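You operate a simulated robot arm through the tools that you are given. There is no shell and no other tool. Be economical: measure what you need, move in short steps, check, and stop when the job is done.

Carry out the task below with a simulated robot arm. There is one attempt and no reset: what you move stays moved.

## Task
Clamp the black link card and press its links shut with the tweezers.
Fine: lay it on the pad of the holder, turn the holder screw to tight, swing the holder arm to WORK, stand the tweezers back. Set down upright: tweezers.

The check looks at the end state, three seconds after you hand in, the way a careful person would. Anything else that was tipped, shoved, dropped, spilled or broken makes it a failure.

## Robot
A 6-joint arm with a two-finger parallel gripper, fixed in place. Base frame: the origin is at the foot of the arm, x ahead of it, y to its left, z up; the work surface is at about z = 0.9. Readings come in m, rad, newtons and seconds.
With the tool pointing down near the work surface it reaches from about 0.24 to 0.64 m from the base axis. Its first joint turns from -1.152 to 1.152 rad. Payload 2.7 kg.
Tool frame: the origin (TCP) lies between the finger pads and is the grasp point; the fingertips stand 0.023 m ahead of it; z points along the fingers, y is the line along which they close. The gripper opens to 0.094 m. The fingers are 0.038 m wide and 0.01 m thick; the gripper's body (0.054 by 0.096 m) begins 0.039 m behind the TCP.
Orientation is told as [roll, pitch, yaw] about the base's x, y, z axes, in that order, counted from this pose: with the fingers straight down and closing along the base's y, the tool's x points along the base's -x, its y along +y and its z along -z.

## Interface
- The arm moves only by the tool send_rows. Its arguments are lists of equal length, an entry for each row: "translation": the shift along the tool's x, y, z in m, a list of three; "angular": the turn, a rotation vector about the tool's x, y, z in rad, a list of three; "gripper": the closure in counts, from 0 (fully open) to 255 (shut). In form: {"translation": [[tx, ty, tz], ...], "angular": [[wx, wy, wz], ...], "gripper": [gripper, ...]}. A call has 1 to 8 rows; each row is the pose to reach, as a shift and turn from the pose commanded when the call began, along the tool's axes at that moment. A row lasts 0.2 s, in which the tool goes at most 0.05 m and 0.15 rad; a call with a longer step from one row to the next is refused whole, and so is a gripper value outside its range. A pose out of reach is approached as far as the arm can. The call stops where the force on the tool passes 80 N (or 10 N more than at its start, if that is more) or the arm is blocked; 0.2 s more then pass. Each finger travels about 0.045 m/s and halts on what it meets, pressing with about 27 N; the grip force reading is that of the motor and also rises with nothing between the fingers. The clock runs only during rows and for 0.2 s after the last one: add rows that repeat a pose to give the fingers time. It gives the time, the measured TCP pose, the force on the tool (base axes), the opening and the grip force at its end, in the units of the frame above (readings bear some noise), with the torque about the TCP (base axes, N m) and any sound that the robot's microphone picked up, and new pictures: "pictures" is both (left out), scene, wrist or none.
- Cameras (640 x 400 px; columns grow to the right, rows downward): "scene" is fixed at [0.0906, -0.443, 1.4154]; the picture's right is [0.63, -0.78, 0.00], its down [-0.35, -0.29, -0.89] and it looks along [0.69, 0.56, -0.46] (base axes); focal length 356 px, centre (320, 200). "wrist" rides on the gripper at [0.086, 0.016, -0.074] in the tool frame; the picture's right is [-0.18, 0.98, 0.00], its down [-0.58, -0.11, -0.81] and it looks along [-0.79, -0.15, 0.59] (tool axes); focal length 243 px, centre (320, 200). There is no depth. A picture from a camera that has moved, and an enlarged one, comes with that camera's place and axes in the base frame and with its lens.
- close_up(camera, box): a new picture of the part [left, top, right, bottom] of that camera's present view, enlarged. It takes no simulated time.
- sign_off(): hands the job in; it is judged then, once.

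Go step by step. Nothing tells you positions but the pictures and the camera data: compare them with the known pose of the tool, close in by small moves and look again before you grip or let go. The budget is 120 turns and 200 pictures, counting those below and the enlarged ones. Unless the task says otherwise, let go and move clear before handing in.

The tools are called after ">>>" by a JSON object that holds its "op" and its "data". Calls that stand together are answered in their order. send_rows: Moves the arm, as the interface text tells. Its arguments: {"type":"object","properties":{"translation":{"type":"array","items":{"type":"array","items":{"type":"number"}}},"angular":{"type":"array","items":{"type":"array","items":{"type":"number"}}},"gripper":{"type":"array","items":{"type":"number"}},"pictures":{"type":"string","enum":["both","scene","wrist","none"]}},"required":["translation","angular","gripper"]} The other tools are called the same way: close_up (camera, box) takes an enlarged picture of a part of a camera's view; sign_off () hands the job in.

At the start:

```text
time: 0.0
ee_pos: [0.421, -0.0185, 1.2376]
ee_rot: [0.002, -0.001, -0.002]
ft_force: [0.3, 1.0, 0.3]
torque: [0.01, 0.03, -0.01]
width: 0.0939
grip_force: 0.0
```

scene: 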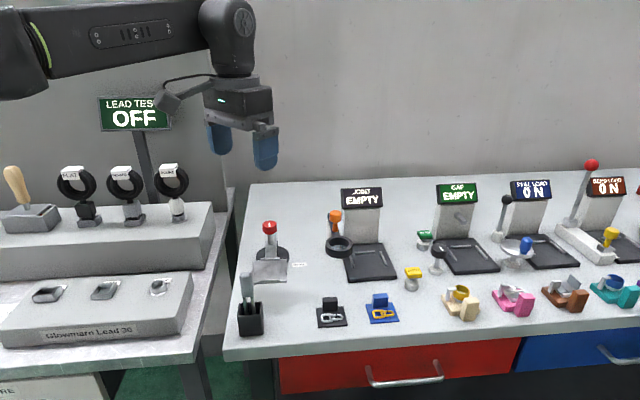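
wrist: 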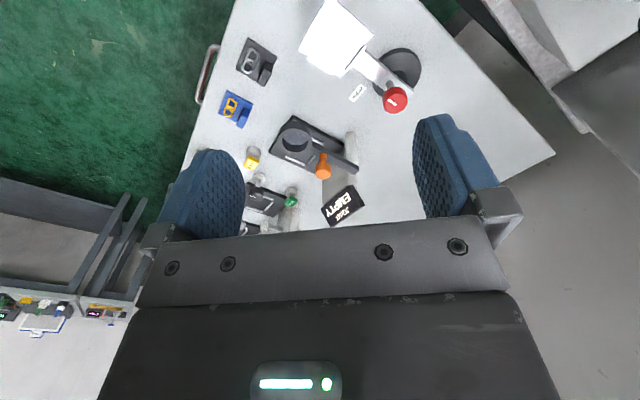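

I see a bench with a black link card, a blue one, a black holder with tweezers at the front left, and several stations. I'll enlarge the views to identify the holder, its screw and arm, and the tweezers.

>>> {"op": "close_up", "data": {"camera": "scene", "box": [220, 170, 420, 350]}}

>>> {"op": "close_up", "data": {"camera": "scene", "box": [400, 150, 640, 330]}}

>>> {"op": "close_up", "data": {"camera": "wrist", "box": [180, 0, 480, 240]}}

```text
2.22 times, centred on (320, 260) of scene
camera zoom: at [0.0906, -0.443, 1.4154], right [0.63, -0.78, 0.0], down [-0.35, -0.29, -0.89], along [0.69, 0.56, -0.46], focal length 790 px, centre (320, 67)
```

zoom: 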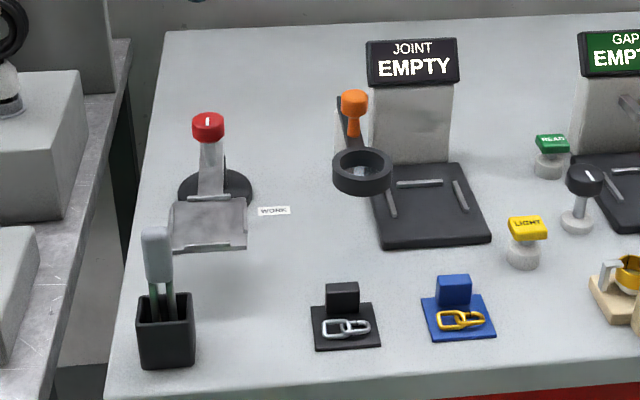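

```text
2.22 times, centred on (520, 240) of scene
camera zoom: at [0.0906, -0.443, 1.4154], right [0.63, -0.78, 0.0], down [-0.35, -0.29, -0.89], along [0.69, 0.56, -0.46], focal length 790 px, centre (-124, 111)
```

zoom: 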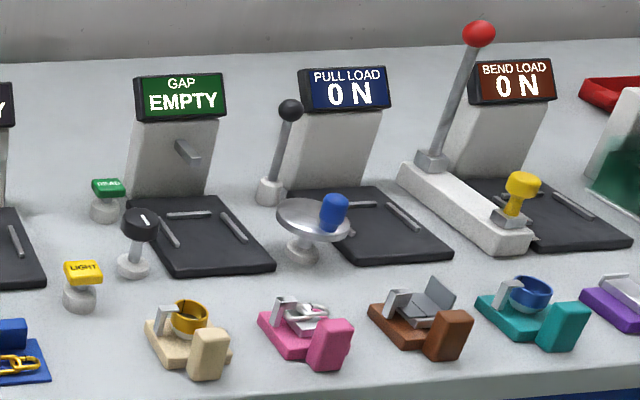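

```text
1.67 times, centred on (330, 120) of wrist
camera zoom: at [0.3346, -0.0025, 1.3122], right [0.18, 0.98, 0.0], down [0.58, -0.11, 0.81], along [0.79, -0.15, -0.59], focal length 404 px, centre (303, 333)
```

zoom: 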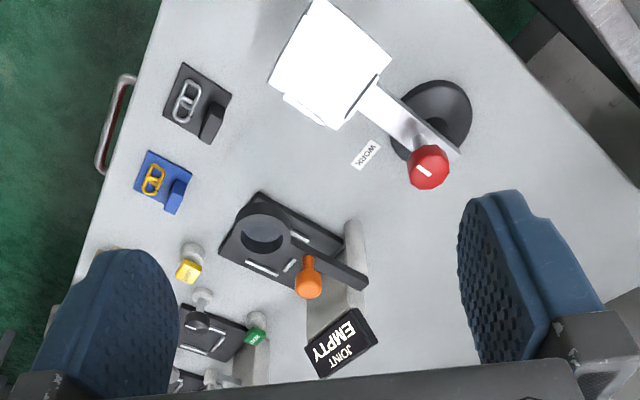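

The black card is around (0.497, -0.14), the holder's pad around (0.465, -0.005, 0.96), its red screw around (0.54, 0.064, 1.0) and the tweezers cup around (0.375, -0.05). I'll back the arm off and lower it a little to see these better.

>>> {"op": "send_rows", "data": {"translation": [[0.04, 0, 0.02], [0.08, 0, 0.04], [0.12, 0, 0.06], [0.12, 0, 0.06]], "angular": [[0, 0, 0], [0, 0, 0], [0, 0, 0], [0, 0, 0]], "gripper": [0, 0, 0, 0], "pictures": "both"}}

```text
time: 1.0
ee_pos: [0.3012, -0.0178, 1.1809]
ee_rot: [0.001, -0.001, -0.001]
ft_force: [0.3, -0.3, 0.4]
torque: [0.01, 0.02, 0.0]
width: 0.0941
grip_force: 0.3
camera wrist: at [0.2144, -0.0029, 1.2555], right [0.18, 0.98, 0.0], down [0.58, -0.11, 0.81], along [0.79, -0.15, -0.59], focal length 243 px, centre (320, 200)
```

scene: 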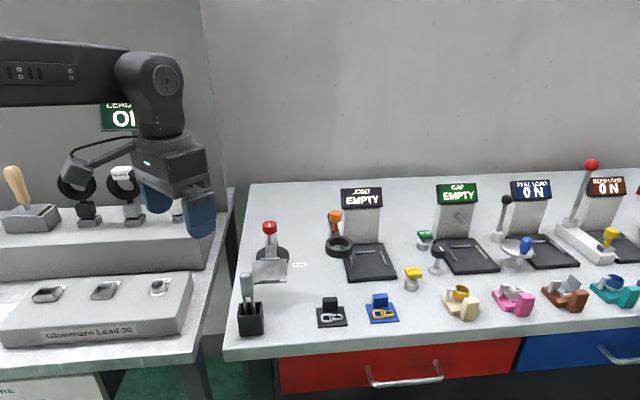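
wrist: 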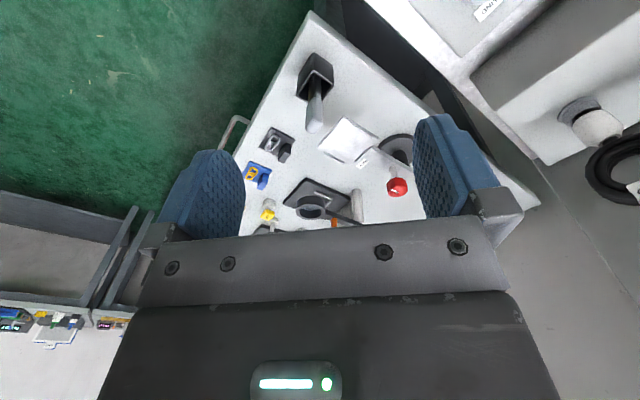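

>>> {"op": "close_up", "data": {"camera": "wrist", "box": [240, 20, 440, 230]}}

>>> {"op": "close_up", "data": {"camera": "scene", "box": [225, 210, 305, 270]}}

>>> {"op": "close_up", "data": {"camera": "scene", "box": [220, 260, 360, 345]}}

```text
1.90 times, centred on (340, 125) of wrist
camera zoom: at [0.2144, -0.0029, 1.2555], right [0.18, 0.98, 0.0], down [0.58, -0.11, 0.81], along [0.79, -0.15, -0.59], focal length 462 px, centre (282, 343)
```

zoom: 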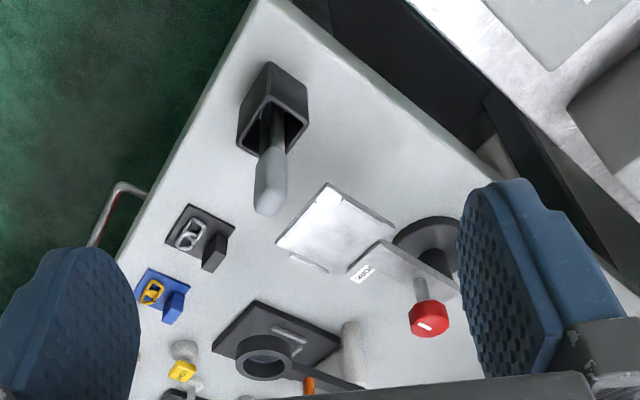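

```text
6.67 times, centred on (265, 240) of scene
camera zoom: at [0.0906, -0.443, 1.4154], right [0.63, -0.78, 0.0], down [-0.35, -0.29, -0.89], along [0.69, 0.56, -0.46], focal length 2371 px, centre (687, -67)
```

zoom: 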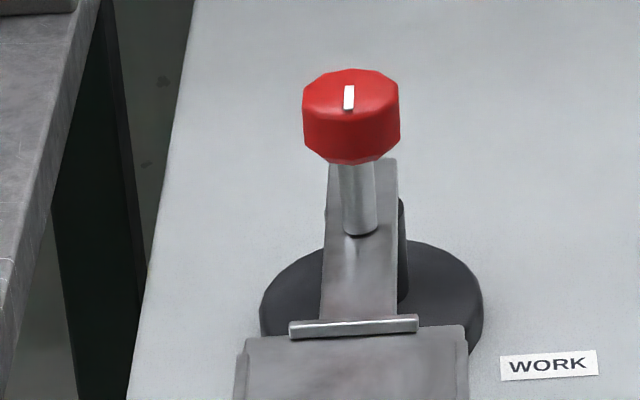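

```text
4.57 times, centred on (290, 302) of scene
camera zoom: at [0.0906, -0.443, 1.4154], right [0.63, -0.78, 0.0], down [-0.35, -0.29, -0.89], along [0.69, 0.56, -0.46], focal length 1626 px, centre (457, -269)
```

zoom: 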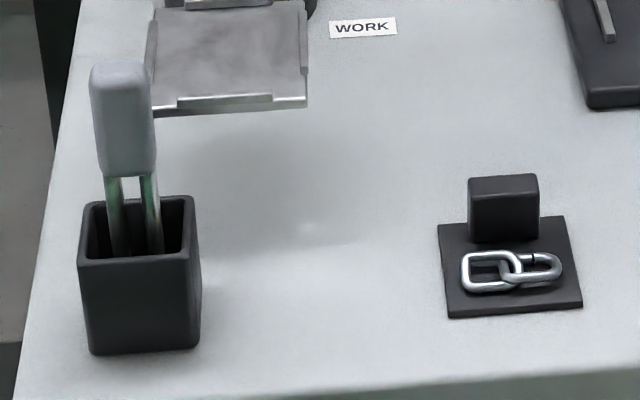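

The holder's pad has rims, and the screw sits on its arm with a post on a dark disc behind. The magnifier ring of the JOINT station seems to hang near WORK. I'll move closer for precise measurements.

>>> {"op": "send_rows", "data": {"translation": [[-0.03, 0.01, 0.013], [-0.065, 0.02, 0.027], [-0.1, 0.035, 0.04], [-0.13, 0.045, 0.055], [-0.13, 0.045, 0.055]], "angular": [[0, 0, 0], [0, 0, 0], [0, 0, 0], [0, 0, 0], [0, 0, 0]], "gripper": [0, 0, 0, 0, 0], "pictures": "none"}}

>>> {"op": "close_up", "data": {"camera": "wrist", "box": [180, 0, 440, 230]}}

```text
time: 2.2
ee_pos: [0.4342, 0.0276, 1.1229]
ee_rot: [0.0, 0.001, -0.001]
ft_force: [-0.3, 0.0, 0.3]
torque: [-0.02, -0.02, -0.04]
width: 0.094
grip_force: 0.2
```

```text
1.74 times, centred on (310, 115) of wrist
camera zoom: at [0.3468, 0.0442, 1.1977], right [0.18, 0.98, 0.0], down [0.58, -0.11, 0.81], along [0.79, -0.15, -0.59], focal length 422 px, centre (337, 348)
```

zoom: 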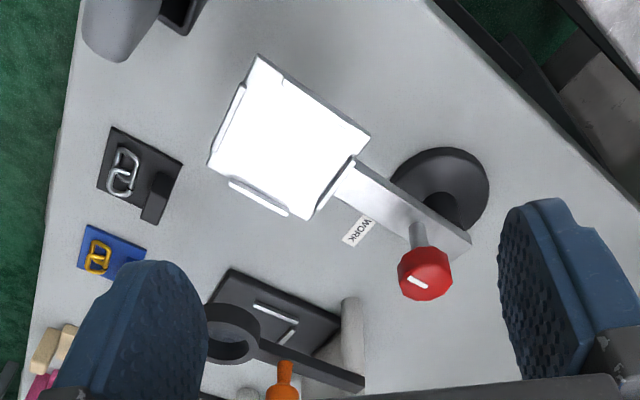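

The pad is a 0.07 m square centred near (0.469, -0.008, 0.96), turned by 45°. Its pivot is near (0.556, 0.08), and WORK lies about 66° further round. Next I'll look at the card and tweezers from closer.

>>> {"op": "send_rows", "data": {"translation": [[0, -0.045, 0.0], [-0.005, -0.09, 0.02], [-0.015, -0.13, 0.04], [-0.02, -0.16, 0.06], [-0.02, -0.16, 0.06]], "angular": [[0, 0, 0], [0, 0, 0], [0, 0, 0], [0, 0, 0], [0, 0, 0]], "gripper": [0, 0, 0, 0, 0], "pictures": "none"}}

>>> {"op": "close_up", "data": {"camera": "wrist", "box": [220, 0, 420, 140]}}

>>> {"op": "close_up", "data": {"camera": "wrist", "box": [0, 0, 640, 400]}}

```text
time: 3.4
ee_pos: [0.4531, -0.1344, 1.0612]
ee_rot: [0.0, -0.001, 0.001]
ft_force: [-0.3, -0.5, -0.5]
torque: [-0.01, -0.02, -0.01]
width: 0.0942
grip_force: 0.1
```

```text
2.86 times, centred on (320, 70) of wrist
camera zoom: at [0.365, -0.1193, 1.135], right [0.18, 0.98, 0.0], down [0.58, -0.11, 0.81], along [0.79, -0.15, -0.59], focal length 693 px, centre (320, 571)
```

zoom: 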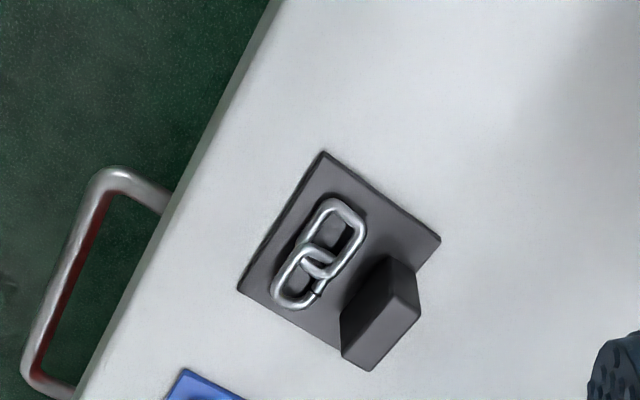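

```text
1.00 times, centred on (320, 200) of wrist (not enlarged: the box is as wide or as high as the picture)
camera zoom: at [0.365, -0.1193, 1.135], right [0.18, 0.98, 0.0], down [0.58, -0.11, 0.81], along [0.79, -0.15, -0.59], focal length 243 px, centre (320, 200)
```

zoom: 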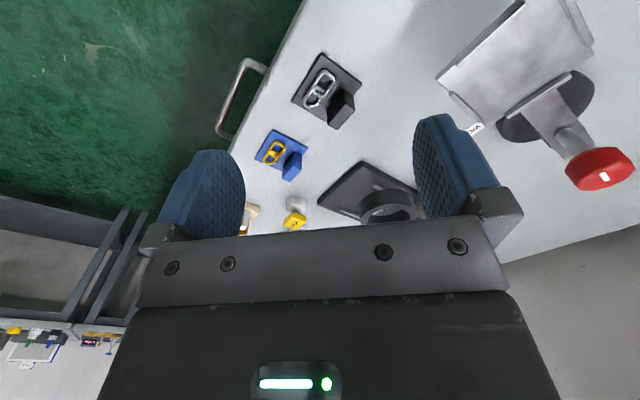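

>>> {"op": "close_up", "data": {"camera": "wrist", "box": [285, 45, 375, 135]}}

>>> {"op": "close_up", "data": {"camera": "scene", "box": [310, 285, 360, 335]}}

```text
4.44 times, centred on (330, 90) of wrist
camera zoom: at [0.365, -0.1193, 1.135], right [0.18, 0.98, 0.0], down [0.58, -0.11, 0.81], along [0.79, -0.15, -0.59], focal length 1078 px, centre (276, 689)
```

zoom: 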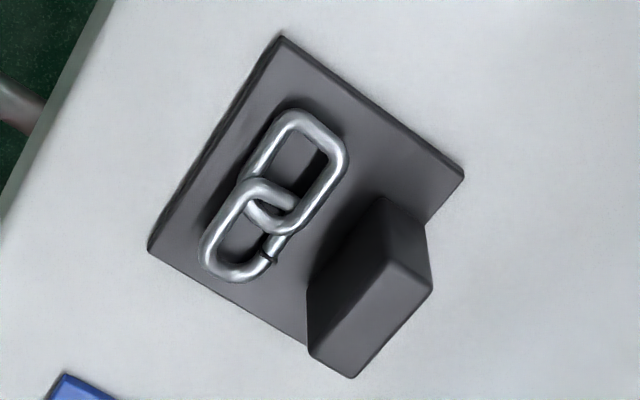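

```text
8.00 times, centred on (335, 310) of scene
camera zoom: at [0.0906, -0.443, 1.4154], right [0.63, -0.78, 0.0], down [-0.35, -0.29, -0.89], along [0.69, 0.56, -0.46], focal length 2845 px, centre (200, -680)
```

zoom: 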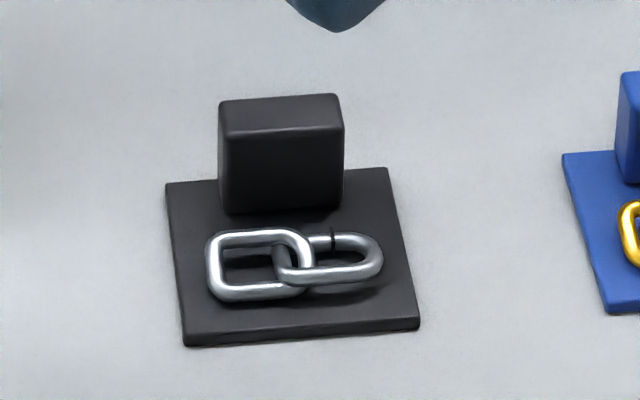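

The black card lies at 45°, parallel to the pad, centred near (0.498, -0.139) with its block on the pivot side at about (0.509, -0.126), top around z 0.927. I'll turn the tool by 45° and move above the block.

>>> {"op": "send_rows", "data": {"translation": [[-0.01, 0, 0], [-0.02, 0, 0], [-0.03, 0.002, 0], [-0.04, 0.004, 0], [-0.05, 0.006, 0], [-0.056, 0.008, 0], [-0.056, 0.008, 0.03]], "angular": [[0, 0, 0.14], [0, 0, 0.28], [0, 0, 0.42], [0, 0, 0.56], [0, 0, 0.7], [0, 0, 0.7854], [0, 0, 0.7854]], "gripper": [130, 130, 130, 130, 130, 130, 130], "pictures": "both"}}

```text
time: 5.0
ee_pos: [0.5086, -0.1259, 1.0331]
ee_rot: [0.001, 0.001, -0.789]
ft_force: [-0.3, 0.2, -0.8]
torque: [0.0, 0.05, 0.01]
width: 0.0461
grip_force: 0.1
camera wrist: at [0.4588, -0.0537, 1.108], right [0.83, 0.56, 0.0], down [0.33, -0.49, 0.81], along [0.45, -0.67, -0.59], focal length 243 px, centre (320, 200)
```

scene: 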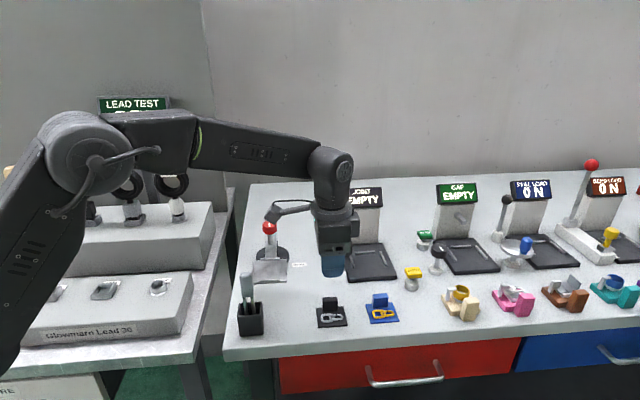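
wrist: 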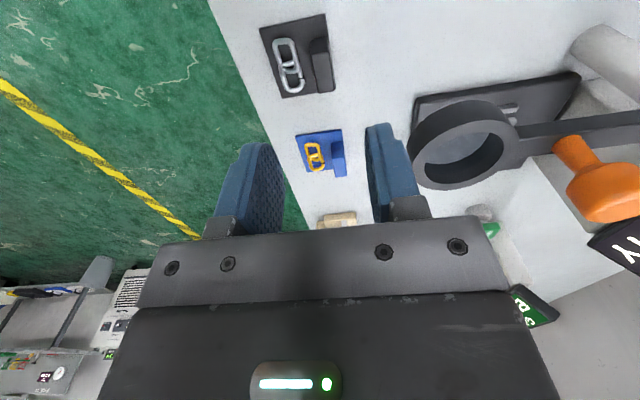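

>>> {"op": "close_up", "data": {"camera": "wrist", "box": [250, 0, 350, 110]}}

>>> {"op": "close_up", "data": {"camera": "wrist", "box": [380, 20, 640, 240]}}

```text
3.64 times, centred on (300, 55) of wrist
camera zoom: at [0.4588, -0.0537, 1.108], right [0.83, 0.56, 0.0], down [0.33, -0.49, 0.81], along [0.45, -0.67, -0.59], focal length 882 px, centre (393, 727)
```

zoom: 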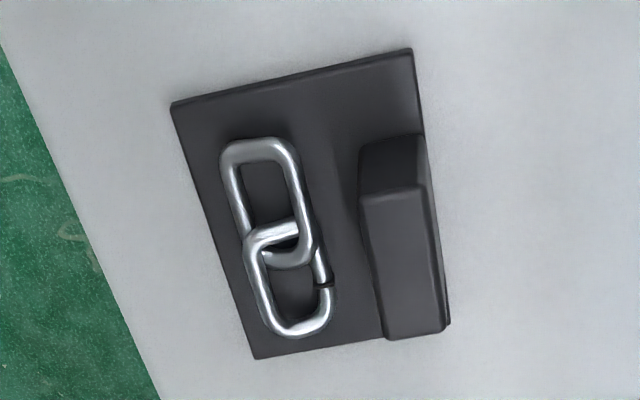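

```text
1.82 times, centred on (510, 130) of wrist
camera zoom: at [0.4588, -0.0537, 1.108], right [0.83, 0.56, 0.0], down [0.33, -0.49, 0.81], along [0.45, -0.67, -0.59], focal length 441 px, centre (-26, 327)
```

zoom: 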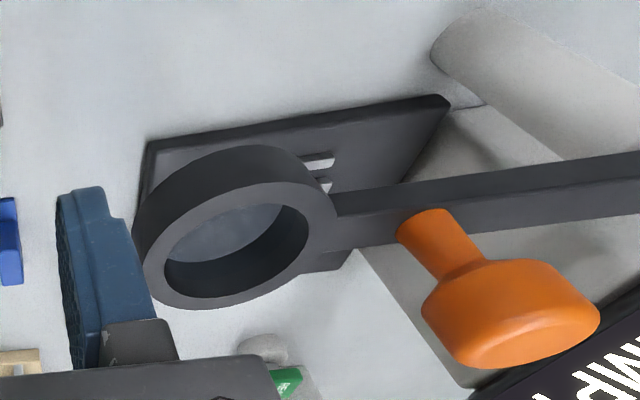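

The block sits right under the TCP. I'll descend to TCP z ≈ 0.937, keeping the fingertips above the chain, and close.

>>> {"op": "send_rows", "data": {"translation": [[0.0, 0.0, 0.04], [0, 0, 0.075], [0, 0, 0.096], [0, 0, 0.096]], "angular": [[0, 0, 0], [0, 0, 0], [0, 0, 0], [0, 0, 0]], "gripper": [150, 150, 150, 150], "pictures": "wrist"}}

>>> {"op": "close_up", "data": {"camera": "scene", "box": [290, 240, 390, 340]}}

```text
time: 6.0
ee_pos: [0.508, -0.1232, 0.936]
ee_rot: [0.0, -0.001, -0.785]
ft_force: [0.3, -0.1, 0.2]
torque: [-0.01, 0.01, 0.02]
width: 0.0386
grip_force: 0.1
camera wrist: at [0.4579, -0.0523, 1.0113], right [0.83, 0.56, 0.0], down [0.33, -0.49, 0.81], along [0.46, -0.67, -0.59], focal length 243 px, centre (320, 200)
```

wrist: 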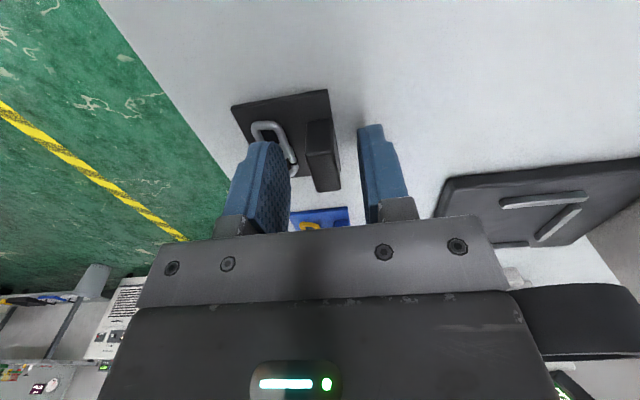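

```text
4.00 times, centred on (340, 290) of scene
camera zoom: at [0.0906, -0.443, 1.4154], right [0.63, -0.78, 0.0], down [-0.35, -0.29, -0.89], along [0.69, 0.56, -0.46], focal length 1423 px, centre (240, -160)
```

zoom: 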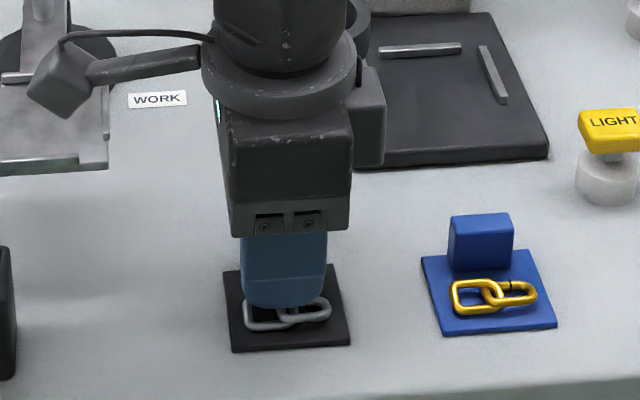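

The block is between the fingers with nothing touched. Closing now.

>>> {"op": "send_rows", "data": {"translation": [[0, 0, 0], [0, 0, 0], [0, 0, 0], [0, 0, 0], [0, 0, -0.01], [0, 0, -0.03]], "angular": [[0, 0, 0], [0, 0, 0], [0, 0, 0], [0, 0, 0], [0, 0, 0], [0, 0, 0]], "gripper": [255, 255, 255, 255, 255, 255], "pictures": "none"}}

>>> {"op": "close_up", "data": {"camera": "scene", "box": [290, 240, 390, 340]}}

```text
time: 7.4
ee_pos: [0.5075, -0.1254, 0.9677]
ee_rot: [-0.001, -0.001, -0.787]
ft_force: [-1.1, -0.5, 0.0]
torque: [-0.01, -0.01, 0.02]
width: 0.0148
grip_force: 0.0
```

```text
4.00 times, centred on (340, 290) of scene
camera zoom: at [0.0906, -0.443, 1.4154], right [0.63, -0.78, 0.0], down [-0.35, -0.29, -0.89], along [0.69, 0.56, -0.46], focal length 1423 px, centre (240, -160)
```

zoom: 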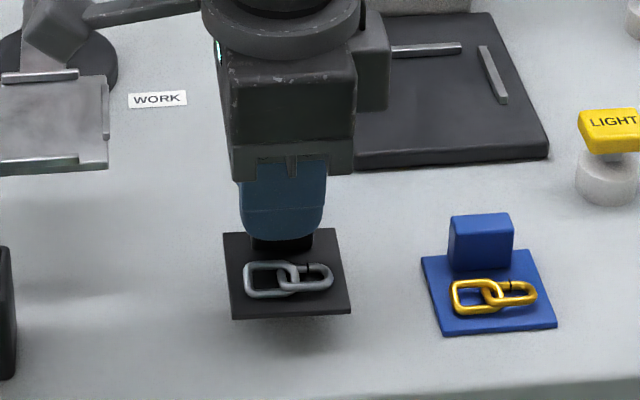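

The card is held and rising. I'll lift it above everything and carry it over the pad.

>>> {"op": "send_rows", "data": {"translation": [[0, 0, -0.045], [0, 0, -0.09], [0.03, 0.02, -0.09], [0.06, 0.04, -0.09], [0.09, 0.058, -0.09], [0.11, 0.072, -0.09], [0.11, 0.072, -0.09]], "angular": [[0, 0, 0], [0, 0, 0], [0, 0, 0], [0, 0, 0], [0, 0, 0], [0, 0, 0], [0, 0, 0]], "gripper": [255, 255, 255, 255, 255, 255, 255], "pictures": "both"}}

>>> {"op": "close_up", "data": {"camera": "wrist", "box": [220, 0, 460, 230]}}

>>> {"op": "close_up", "data": {"camera": "scene", "box": [220, 190, 330, 290]}}

```text
time: 9.0
ee_pos: [0.4826, 0.0056, 1.057]
ee_rot: [-0.001, 0.001, -0.784]
ft_force: [-0.2, -0.5, -0.8]
torque: [0.01, 0.0, 0.02]
width: 0.0126
grip_force: 26.4
camera wrist: at [0.4325, 0.0783, 1.1318], right [0.83, 0.56, 0.0], down [0.33, -0.49, 0.81], along [0.46, -0.67, -0.59], focal length 243 px, centre (320, 200)
```

scene: 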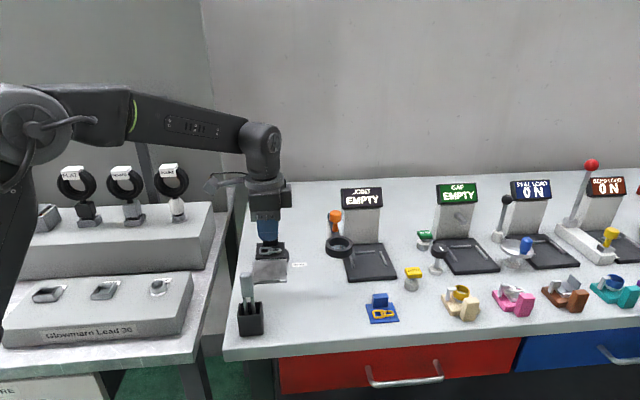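
wrist: 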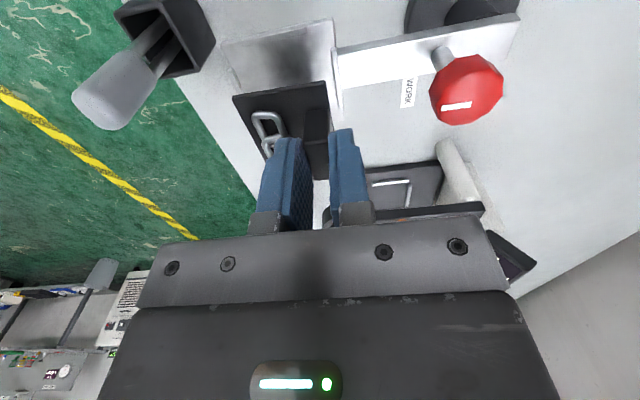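

```text
1.74 times, centred on (340, 115) of wrist
camera zoom: at [0.4325, 0.0783, 1.1318], right [0.83, 0.56, 0.0], down [0.33, -0.49, 0.81], along [0.46, -0.67, -0.59], focal length 422 px, centre (285, 348)
```

zoom: 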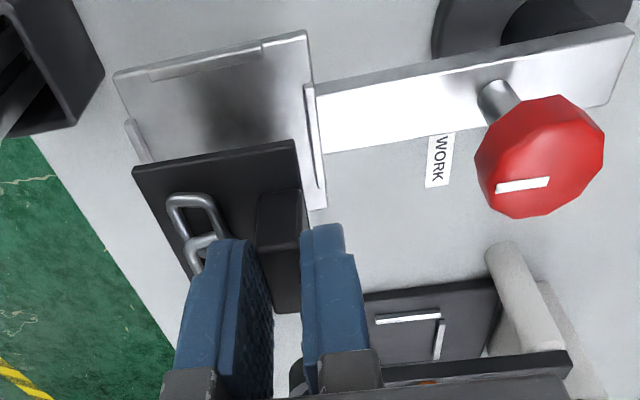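

```text
4.00 times, centred on (275, 240) of scene
camera zoom: at [0.0906, -0.443, 1.4154], right [0.63, -0.78, 0.0], down [-0.35, -0.29, -0.89], along [0.69, 0.56, -0.46], focal length 1423 px, centre (500, 40)
```

zoom: 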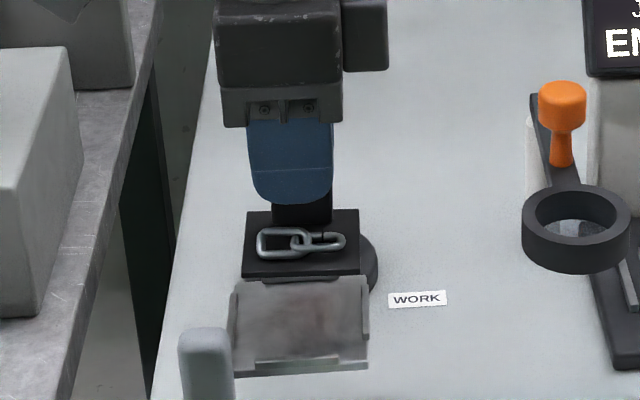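

Card and pad are nearly aligned; I shift 4 mm outward along the arm and descend to just above the pad.

>>> {"op": "send_rows", "data": {"translation": [[0, -0.004, 0.0], [0, -0.004, 0.03], [0, -0.004, 0.053], [0, -0.004, 0.053]], "angular": [[0, 0, 0], [0, 0, 0], [0, 0, 0], [0, 0, 0]], "gripper": [255, 255, 255, 255], "pictures": "none"}}

>>> {"op": "close_up", "data": {"camera": "wrist", "box": [220, 0, 460, 230]}}

>>> {"op": "close_up", "data": {"camera": "scene", "box": [240, 220, 310, 290]}}

```text
time: 10.0
ee_pos: [0.4823, 0.0009, 1.0071]
ee_rot: [0.008, -0.006, -0.786]
ft_force: [3.9, 4.0, 30.3]
torque: [-0.16, -0.14, -0.02]
width: 0.0129
grip_force: 27.3
```

```text
1.74 times, centred on (340, 115) of wrist
camera zoom: at [0.4314, 0.0738, 1.0818], right [0.82, 0.57, 0.01], down [0.33, -0.49, 0.81], along [0.46, -0.66, -0.59], focal length 422 px, centre (285, 348)
```

zoom: 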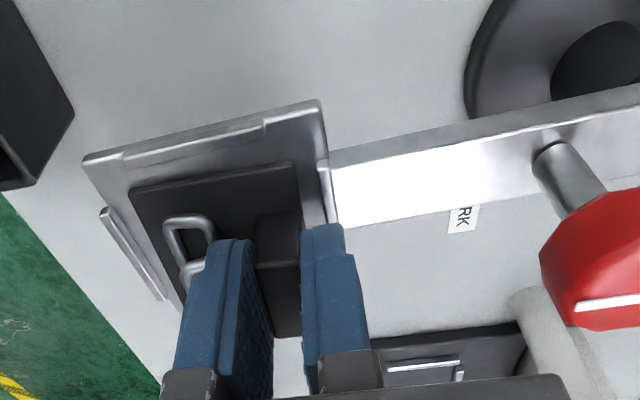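

```text
5.71 times, centred on (275, 255) of scene
camera zoom: at [0.0903, -0.4429, 1.4155], right [0.63, -0.78, 0.0], down [-0.35, -0.29, -0.89], along [0.69, 0.56, -0.46], focal length 2032 px, centre (577, -114)
```

zoom: 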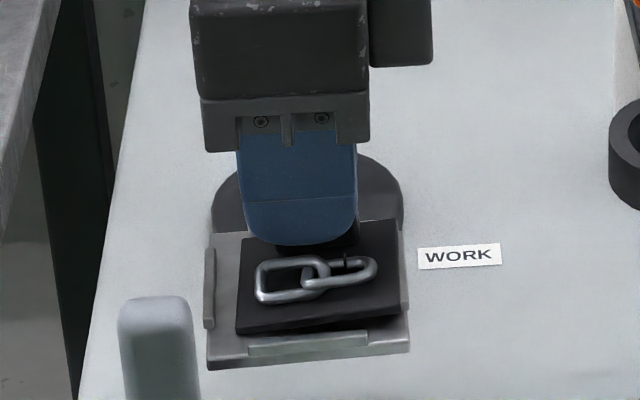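

The card met the pad's right-hand rim early with 30 N: it sits about 4 mm too far to that side. I'll lift, shift it 4 mm, and look again.

>>> {"op": "send_rows", "data": {"translation": [[0, 0, -0.012], [0.0045, 0, -0.012], [0.0045, 0, -0.012]], "angular": [[0, 0, 0], [0, 0, 0], [0, 0, 0]], "gripper": [255, 255, 255], "pictures": "none"}}

>>> {"op": "close_up", "data": {"camera": "wrist", "box": [220, 0, 460, 230]}}

>>> {"op": "close_up", "data": {"camera": "scene", "box": [240, 220, 310, 290]}}

```text
time: 10.8
ee_pos: [0.4766, 0.0039, 1.0172]
ee_rot: [-0.001, 0.002, -0.786]
ft_force: [0.2, 0.2, 0.3]
torque: [-0.05, 0.0, 0.04]
width: 0.0129
grip_force: 27.3
```

```text
1.74 times, centred on (340, 115) of wrist
camera zoom: at [0.4259, 0.0752, 1.0907], right [0.83, 0.56, 0.0], down [0.34, -0.49, 0.81], along [0.45, -0.67, -0.59], focal length 422 px, centre (285, 348)
```

zoom: 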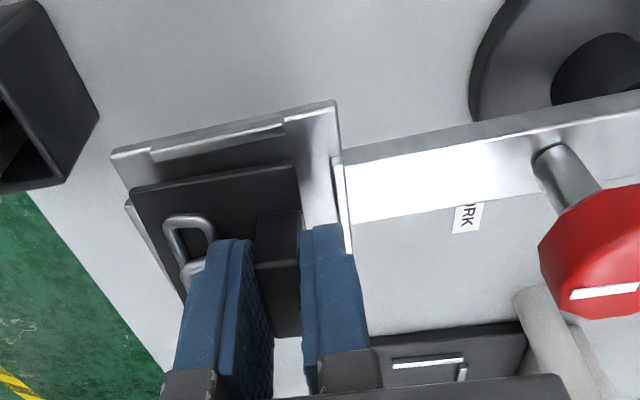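

```text
5.71 times, centred on (275, 255) of scene
camera zoom: at [0.0906, -0.443, 1.4154], right [0.63, -0.78, 0.0], down [-0.35, -0.29, -0.89], along [0.69, 0.56, -0.46], focal length 2032 px, centre (577, -114)
```

zoom: 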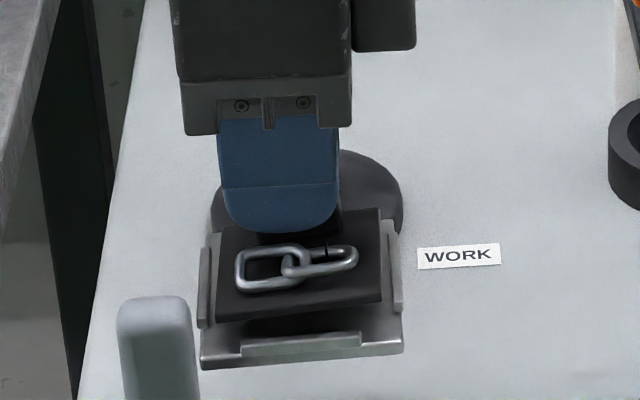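

Margins now look even on both sides. I'll nudge 1.5 mm inward and descend gently.

>>> {"op": "send_rows", "data": {"translation": [[0, 0.0015, 0.006], [0, 0.0015, 0.01], [0, 0.0015, 0.01]], "angular": [[0, 0, 0], [0, 0, 0], [0, 0, 0]], "gripper": [255, 255, 255], "pictures": "none"}}

>>> {"op": "close_up", "data": {"camera": "wrist", "box": [240, 40, 360, 160]}}

>>> {"op": "close_up", "data": {"camera": "scene", "box": [245, 235, 300, 290]}}

```text
time: 11.6
ee_pos: [0.4766, 0.0052, 1.0074]
ee_rot: [0.004, -0.002, -0.786]
ft_force: [-1.9, -1.9, 10.7]
torque: [0.04, 0.29, 0.04]
width: 0.0129
grip_force: 26.8
```

```text
3.33 times, centred on (300, 100) of wrist
camera zoom: at [0.4263, 0.0771, 1.0821], right [0.82, 0.57, 0.0], down [0.33, -0.49, 0.81], along [0.46, -0.67, -0.59], focal length 809 px, centre (387, 533)
```

zoom: 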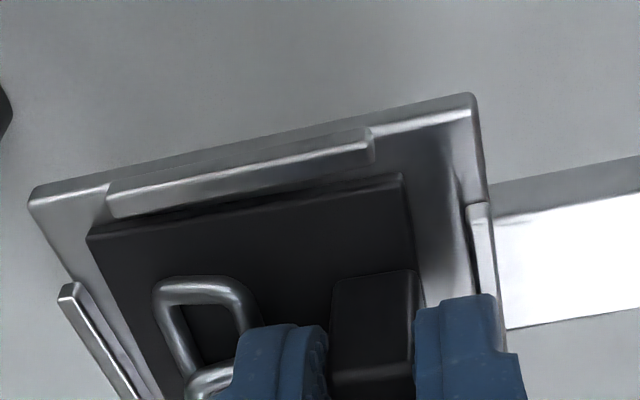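

```text
7.27 times, centred on (272, 262) of scene
camera zoom: at [0.0904, -0.4431, 1.4154], right [0.63, -0.78, 0.0], down [-0.35, -0.29, -0.89], along [0.69, 0.56, -0.46], focal length 2587 px, centre (666, -254)
```

zoom: 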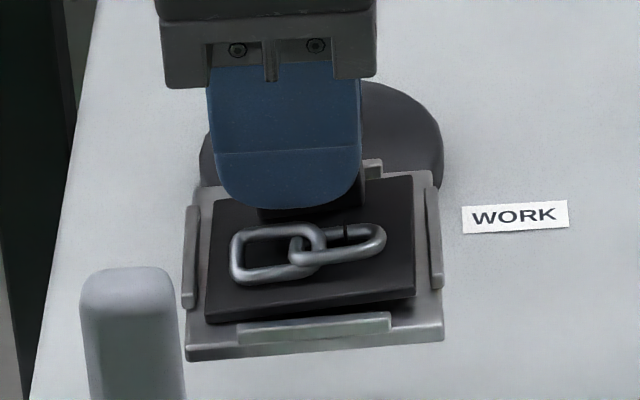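

Torque shows the card is resting on the left rim now, so it overshot a bit. I'll lift 6 mm, move 2 mm back and 2 mm inward, then descend.

>>> {"op": "send_rows", "data": {"translation": [[0, 0, -0.006], [-0.002, 0.002, -0.006], [-0.002, 0.002, -0.001], [-0.002, 0.002, 0.001], [-0.002, 0.002, 0.001]], "angular": [[0, 0, 0], [0, 0, 0], [0, 0, 0], [0, 0, 0], [0, 0, 0]], "gripper": [255, 255, 255, 255, 255], "pictures": "none"}}

>>> {"op": "close_up", "data": {"camera": "wrist", "box": [240, 40, 360, 160]}}

>>> {"op": "close_up", "data": {"camera": "scene", "box": [245, 235, 300, 290]}}

```text
time: 12.8
ee_pos: [0.4796, 0.0041, 1.0079]
ee_rot: [0.003, -0.003, -0.785]
ft_force: [-0.6, -1.1, 24.6]
torque: [0.26, 0.5, 0.06]
width: 0.0129
grip_force: 27.0
```

```text
3.33 times, centred on (300, 100) of wrist
camera zoom: at [0.4283, 0.077, 1.0816], right [0.82, 0.57, 0.0], down [0.33, -0.49, 0.81], along [0.46, -0.67, -0.59], focal length 809 px, centre (387, 533)
```

zoom: 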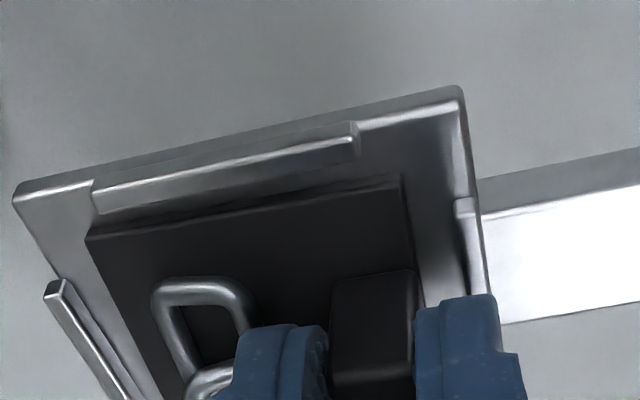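

```text
7.27 times, centred on (272, 262) of scene
camera zoom: at [0.0902, -0.443, 1.4155], right [0.63, -0.78, 0.0], down [-0.35, -0.29, -0.89], along [0.69, 0.56, -0.46], focal length 2587 px, centre (666, -254)
```

zoom: 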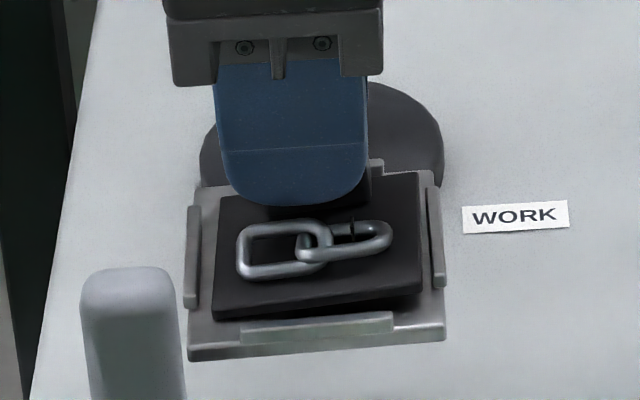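

The card sits inside all four rims, only tilted a little in the grip (left edge down on the pad). Letting go will let it settle flat, so I open slowly.

>>> {"op": "send_rows", "data": {"translation": [[0, 0, -0.001], [0, 0, -0.001], [0, 0, -0.001], [0, 0, -0.001]], "angular": [[0, 0, 0], [0, 0, 0], [0, 0, 0], [0, 0, 0]], "gripper": [200, 180, 165, 165], "pictures": "none"}}

>>> {"op": "close_up", "data": {"camera": "wrist", "box": [240, 40, 360, 160]}}

>>> {"op": "close_up", "data": {"camera": "scene", "box": [245, 235, 300, 290]}}

```text
time: 13.8
ee_pos: [0.478, 0.0046, 1.0052]
ee_rot: [-0.001, 0.001, -0.786]
ft_force: [-0.2, -0.3, 0.5]
torque: [0.02, 0.0, -0.02]
width: 0.0333
grip_force: 0.0
```

```text
3.33 times, centred on (300, 100) of wrist
camera zoom: at [0.4282, 0.0769, 1.0806], right [0.83, 0.56, 0.0], down [0.33, -0.49, 0.81], along [0.46, -0.67, -0.59], focal length 809 px, centre (387, 533)
```

zoom: 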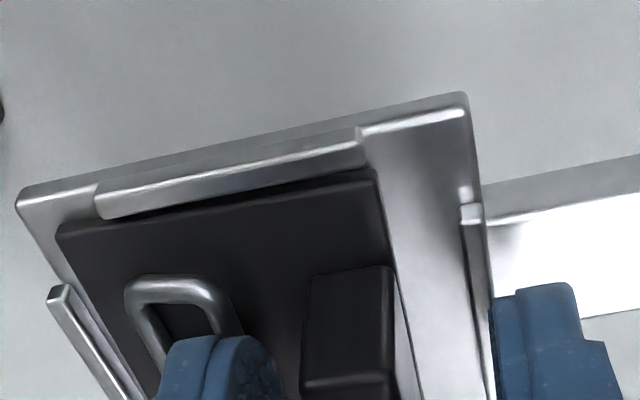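

```text
7.27 times, centred on (272, 262) of scene
camera zoom: at [0.0906, -0.443, 1.4154], right [0.63, -0.78, 0.0], down [-0.35, -0.29, -0.89], along [0.69, 0.56, -0.46], focal length 2587 px, centre (666, -254)
```

zoom: 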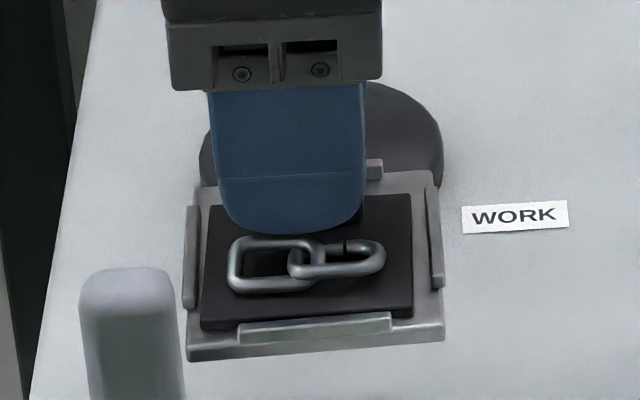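

The card dropped flat. I'll rise and check how it lies.

>>> {"op": "send_rows", "data": {"translation": [[0, 0, -0.03], [0, 0, -0.07], [0, 0, -0.09]], "angular": [[0, 0, 0], [0, 0, 0], [0, 0, 0]], "gripper": [165, 165, 165], "pictures": "none"}}

>>> {"op": "close_up", "data": {"camera": "wrist", "box": [240, 0, 380, 130]}}

>>> {"op": "close_up", "data": {"camera": "scene", "box": [245, 220, 305, 280]}}

```text
time: 14.6
ee_pos: [0.4784, 0.0045, 1.0962]
ee_rot: [-0.001, -0.001, -0.786]
ft_force: [0.1, 0.6, 0.0]
torque: [-0.04, 0.02, -0.01]
width: 0.0331
grip_force: 0.0
```

```text
3.08 times, centred on (310, 65) of wrist
camera zoom: at [0.4272, 0.0765, 1.1697], right [0.83, 0.56, 0.0], down [0.33, -0.49, 0.81], along [0.46, -0.67, -0.59], focal length 746 px, centre (351, 615)
```

zoom: 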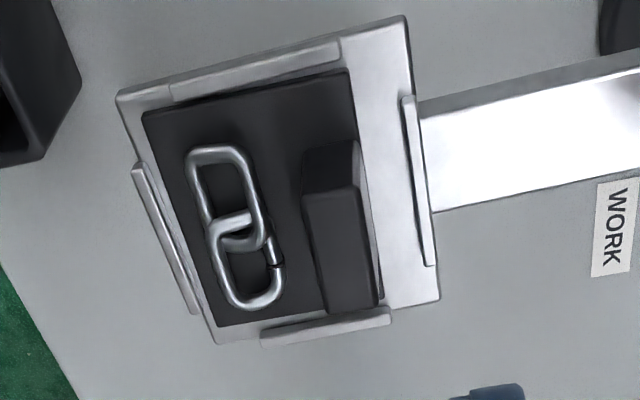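

```text
6.67 times, centred on (275, 250) of scene
camera zoom: at [0.0906, -0.443, 1.4154], right [0.63, -0.78, 0.0], down [-0.35, -0.29, -0.89], along [0.69, 0.56, -0.46], focal length 2371 px, centre (620, -133)
```

zoom: 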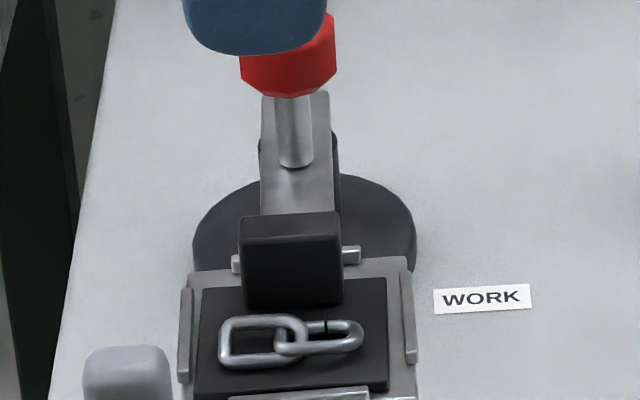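

The card lies flat within the rims. Now the screw: I'll move above the red knob and measure it.

>>> {"op": "send_rows", "data": {"translation": [[0, 0.03, 0], [0, 0.06, 0], [0, 0.083, 0.0], [0, 0.083, 0.0]], "angular": [[0, 0, 0], [0, 0, 0], [0, 0, 0], [0, 0, 0]], "gripper": [60, 60, 60, 60], "pictures": "none"}}

>>> {"op": "close_up", "data": {"camera": "wrist", "box": [220, 20, 440, 220]}}

>>> {"op": "close_up", "data": {"camera": "scene", "box": [240, 200, 300, 260]}}

```text
time: 15.6
ee_pos: [0.5383, 0.0633, 1.0931]
ee_rot: [0.0, -0.002, -0.786]
ft_force: [0.2, -0.2, 0.3]
torque: [0.01, -0.02, -0.04]
width: 0.072
grip_force: 0.0
```

```text
2.00 times, centred on (330, 120) of wrist
camera zoom: at [0.4871, 0.1354, 1.1683], right [0.83, 0.56, 0.0], down [0.33, -0.49, 0.81], along [0.46, -0.67, -0.59], focal length 485 px, centre (300, 360)
```

zoom: 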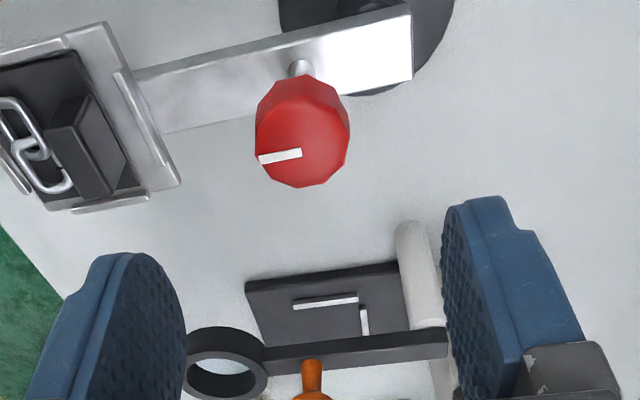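

```text
6.67 times, centred on (270, 230) of scene
camera zoom: at [0.0906, -0.443, 1.4154], right [0.63, -0.78, 0.0], down [-0.35, -0.29, -0.89], along [0.69, 0.56, -0.46], focal length 2371 px, centre (653, 0)
```

zoom: 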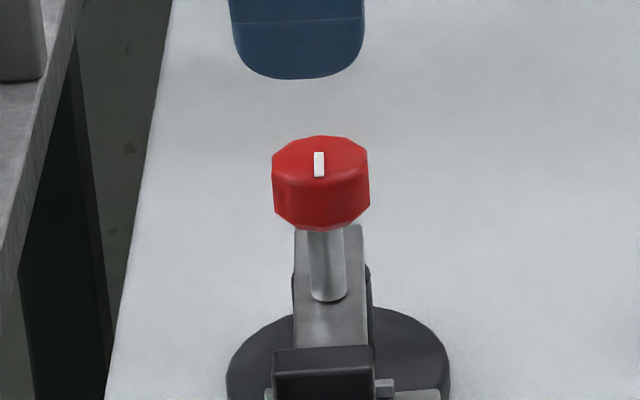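

The knob centre is near (0.5395, 0.0615) with its top at about z 1.013 and roughly 32 mm across. I'll centre on it, descend and grip.

>>> {"op": "send_rows", "data": {"translation": [[-0.002, 0, 0.03], [-0.002, 0, 0.06], [-0.002, 0, 0.075], [-0.002, 0, 0.075]], "angular": [[0, 0, 0], [0, 0, 0], [0, 0, 0], [0, 0, 0]], "gripper": [80, 80, 80, 100], "pictures": "both"}}

>>> {"op": "close_up", "data": {"camera": "scene", "box": [230, 190, 310, 270]}}

```text
time: 16.6
ee_pos: [0.5393, 0.0614, 1.0209]
ee_rot: [-0.002, -0.001, -0.785]
ft_force: [0.6, 0.0, 0.1]
torque: [0.0, -0.03, 0.0]
width: 0.0572
grip_force: 0.1
camera wrist: at [0.4885, 0.1337, 1.0954], right [0.83, 0.56, 0.0], down [0.33, -0.49, 0.81], along [0.46, -0.67, -0.59], focal length 243 px, centre (320, 200)
```

scene: 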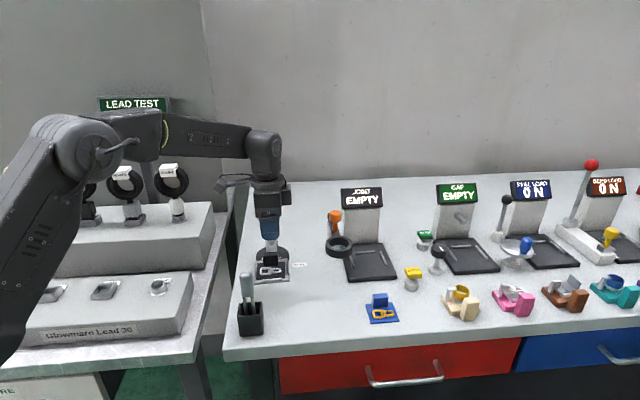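
wrist: 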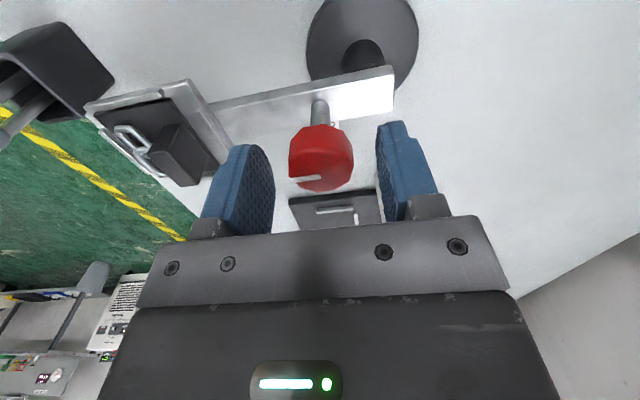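

```text
5.00 times, centred on (270, 230) of scene
camera zoom: at [0.0906, -0.443, 1.4154], right [0.63, -0.78, 0.0], down [-0.35, -0.29, -0.89], along [0.69, 0.56, -0.46], focal length 1778 px, centre (570, 50)
```

zoom: 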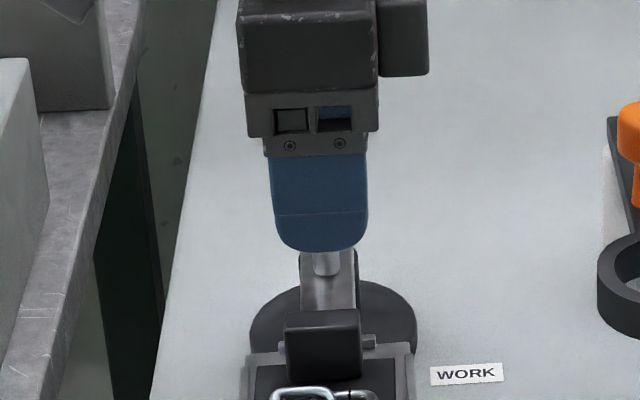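

The fingers straddle the knob. I'll grip and turn clockwise, watching the torque.

>>> {"op": "send_rows", "data": {"translation": [[0, 0, 0], [0, 0, 0], [0, 0, 0], [0, 0, 0], [0, 0, 0], [0, 0, 0]], "angular": [[0, 0, 0], [0, 0, 0], [0, 0, 0], [0, 0, 0.1], [0, 0, 0.2], [0, 0, 0.3]], "gripper": [255, 255, 255, 255, 255, 255], "pictures": "none"}}

>>> {"op": "close_up", "data": {"camera": "wrist", "box": [200, 60, 440, 240]}}

```text
time: 18.0
ee_pos: [0.5386, 0.061, 1.0202]
ee_rot: [-0.005, 0.0, -1.087]
ft_force: [-7.6, -1.7, -0.8]
torque: [-0.03, -0.54, 0.03]
width: 0.0319
grip_force: 45.1
```

```text
2.22 times, centred on (320, 150) of wrist
camera zoom: at [0.5124, 0.1456, 1.0956], right [0.96, 0.29, 0.0], down [0.18, -0.56, 0.81], along [0.23, -0.77, -0.59], focal length 539 px, centre (320, 311)
```

zoom: 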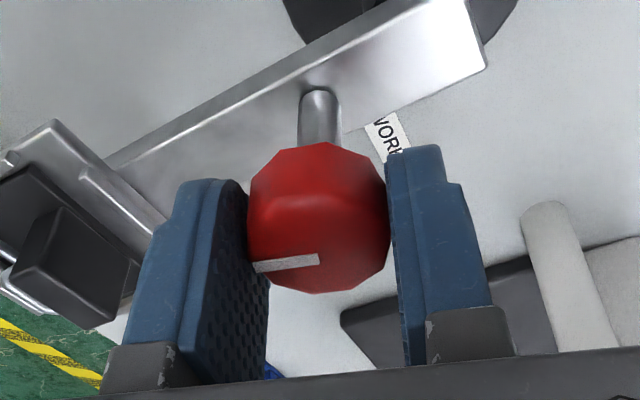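

The knob turns with the gripper and little torque. Continuing clockwise.

>>> {"op": "send_rows", "data": {"translation": [[0, 0, 0], [0, 0, 0], [0, 0, 0], [0, 0, 0], [0, 0, 0], [0, 0, 0], [0, 0, 0]], "angular": [[0, 0, 0.12], [0, 0, 0.24], [0, 0, 0.36], [0, 0, 0.48], [0, 0, 0.6], [0, 0, 0.72], [0, 0, 0.84]], "gripper": [255, 255, 255, 255, 255, 255, 255], "pictures": "wrist"}}

```text
time: 19.6
ee_pos: [0.5377, 0.0611, 1.0205]
ee_rot: [0.001, 0.0, -1.929]
ft_force: [-10.5, -6.2, 10.6]
torque: [0.31, 0.46, 0.06]
width: 0.0316
grip_force: 44.6
camera wrist: at [0.5828, 0.136, 1.0956], right [0.86, -0.52, 0.0], down [-0.31, -0.51, 0.81], along [-0.42, -0.69, -0.59], focal length 243 px, centre (320, 200)
```

wrist: 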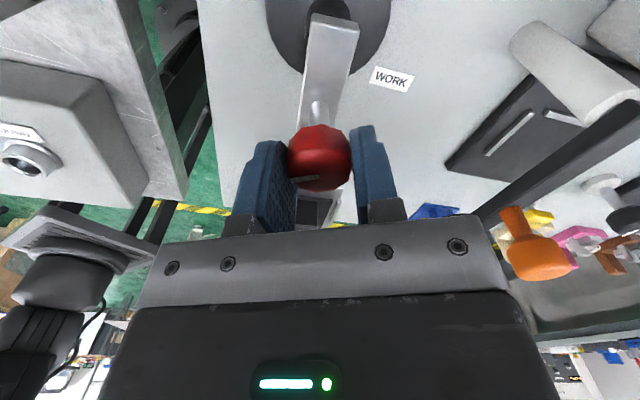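

>>> {"op": "send_rows", "data": {"translation": [[0, 0, 0], [0, 0, 0], [0, 0, 0], [0, 0, 0], [0, 0, 0], [0, 0, 0]], "angular": [[0, 0, 0.12], [0, 0, 0.24], [0, 0, 0.36], [0, 0, 0.48], [0, 0, 0.6], [0, 0, 0.72]], "gripper": [255, 255, 255, 255, 255, 255], "pictures": "wrist"}}

>>> {"op": "close_up", "data": {"camera": "wrist", "box": [240, 80, 400, 220]}}

```text
time: 21.0
ee_pos: [0.538, 0.0618, 1.0207]
ee_rot: [0.0, -0.001, -2.647]
ft_force: [-16.9, -15.4, 5.3]
torque: [0.54, -0.44, 0.0]
width: 0.0316
grip_force: 45.3
camera wrist: at [0.6217, 0.0871, 1.0955], right [0.3, -0.95, 0.0], down [-0.56, -0.18, 0.81], along [-0.77, -0.24, -0.59], focal length 243 px, centre (320, 200)
```

wrist: 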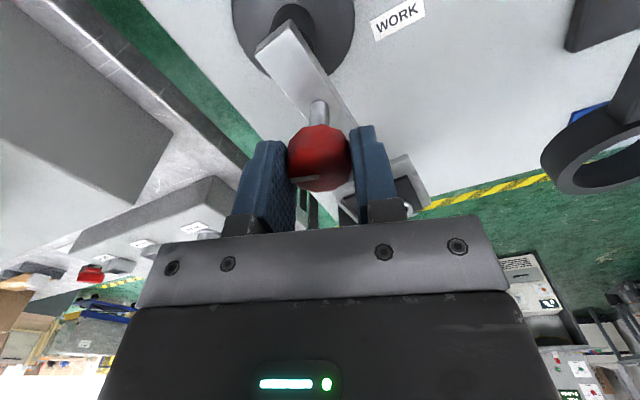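

```text
2.86 times, centred on (320, 150) of wrist
camera zoom: at [0.6217, 0.0871, 1.0955], right [0.3, -0.95, 0.0], down [-0.56, -0.18, 0.81], along [-0.77, -0.24, -0.59], focal length 693 px, centre (320, 343)
```

zoom: 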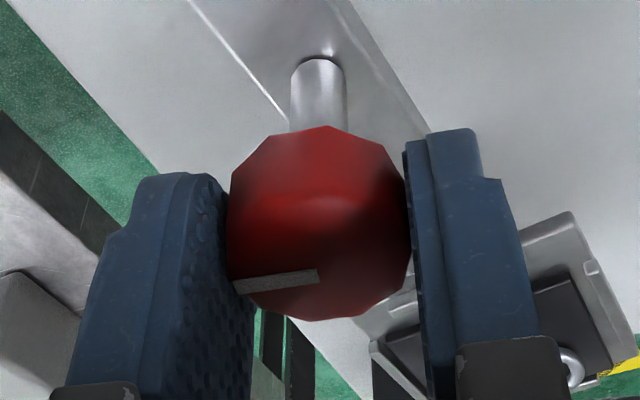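

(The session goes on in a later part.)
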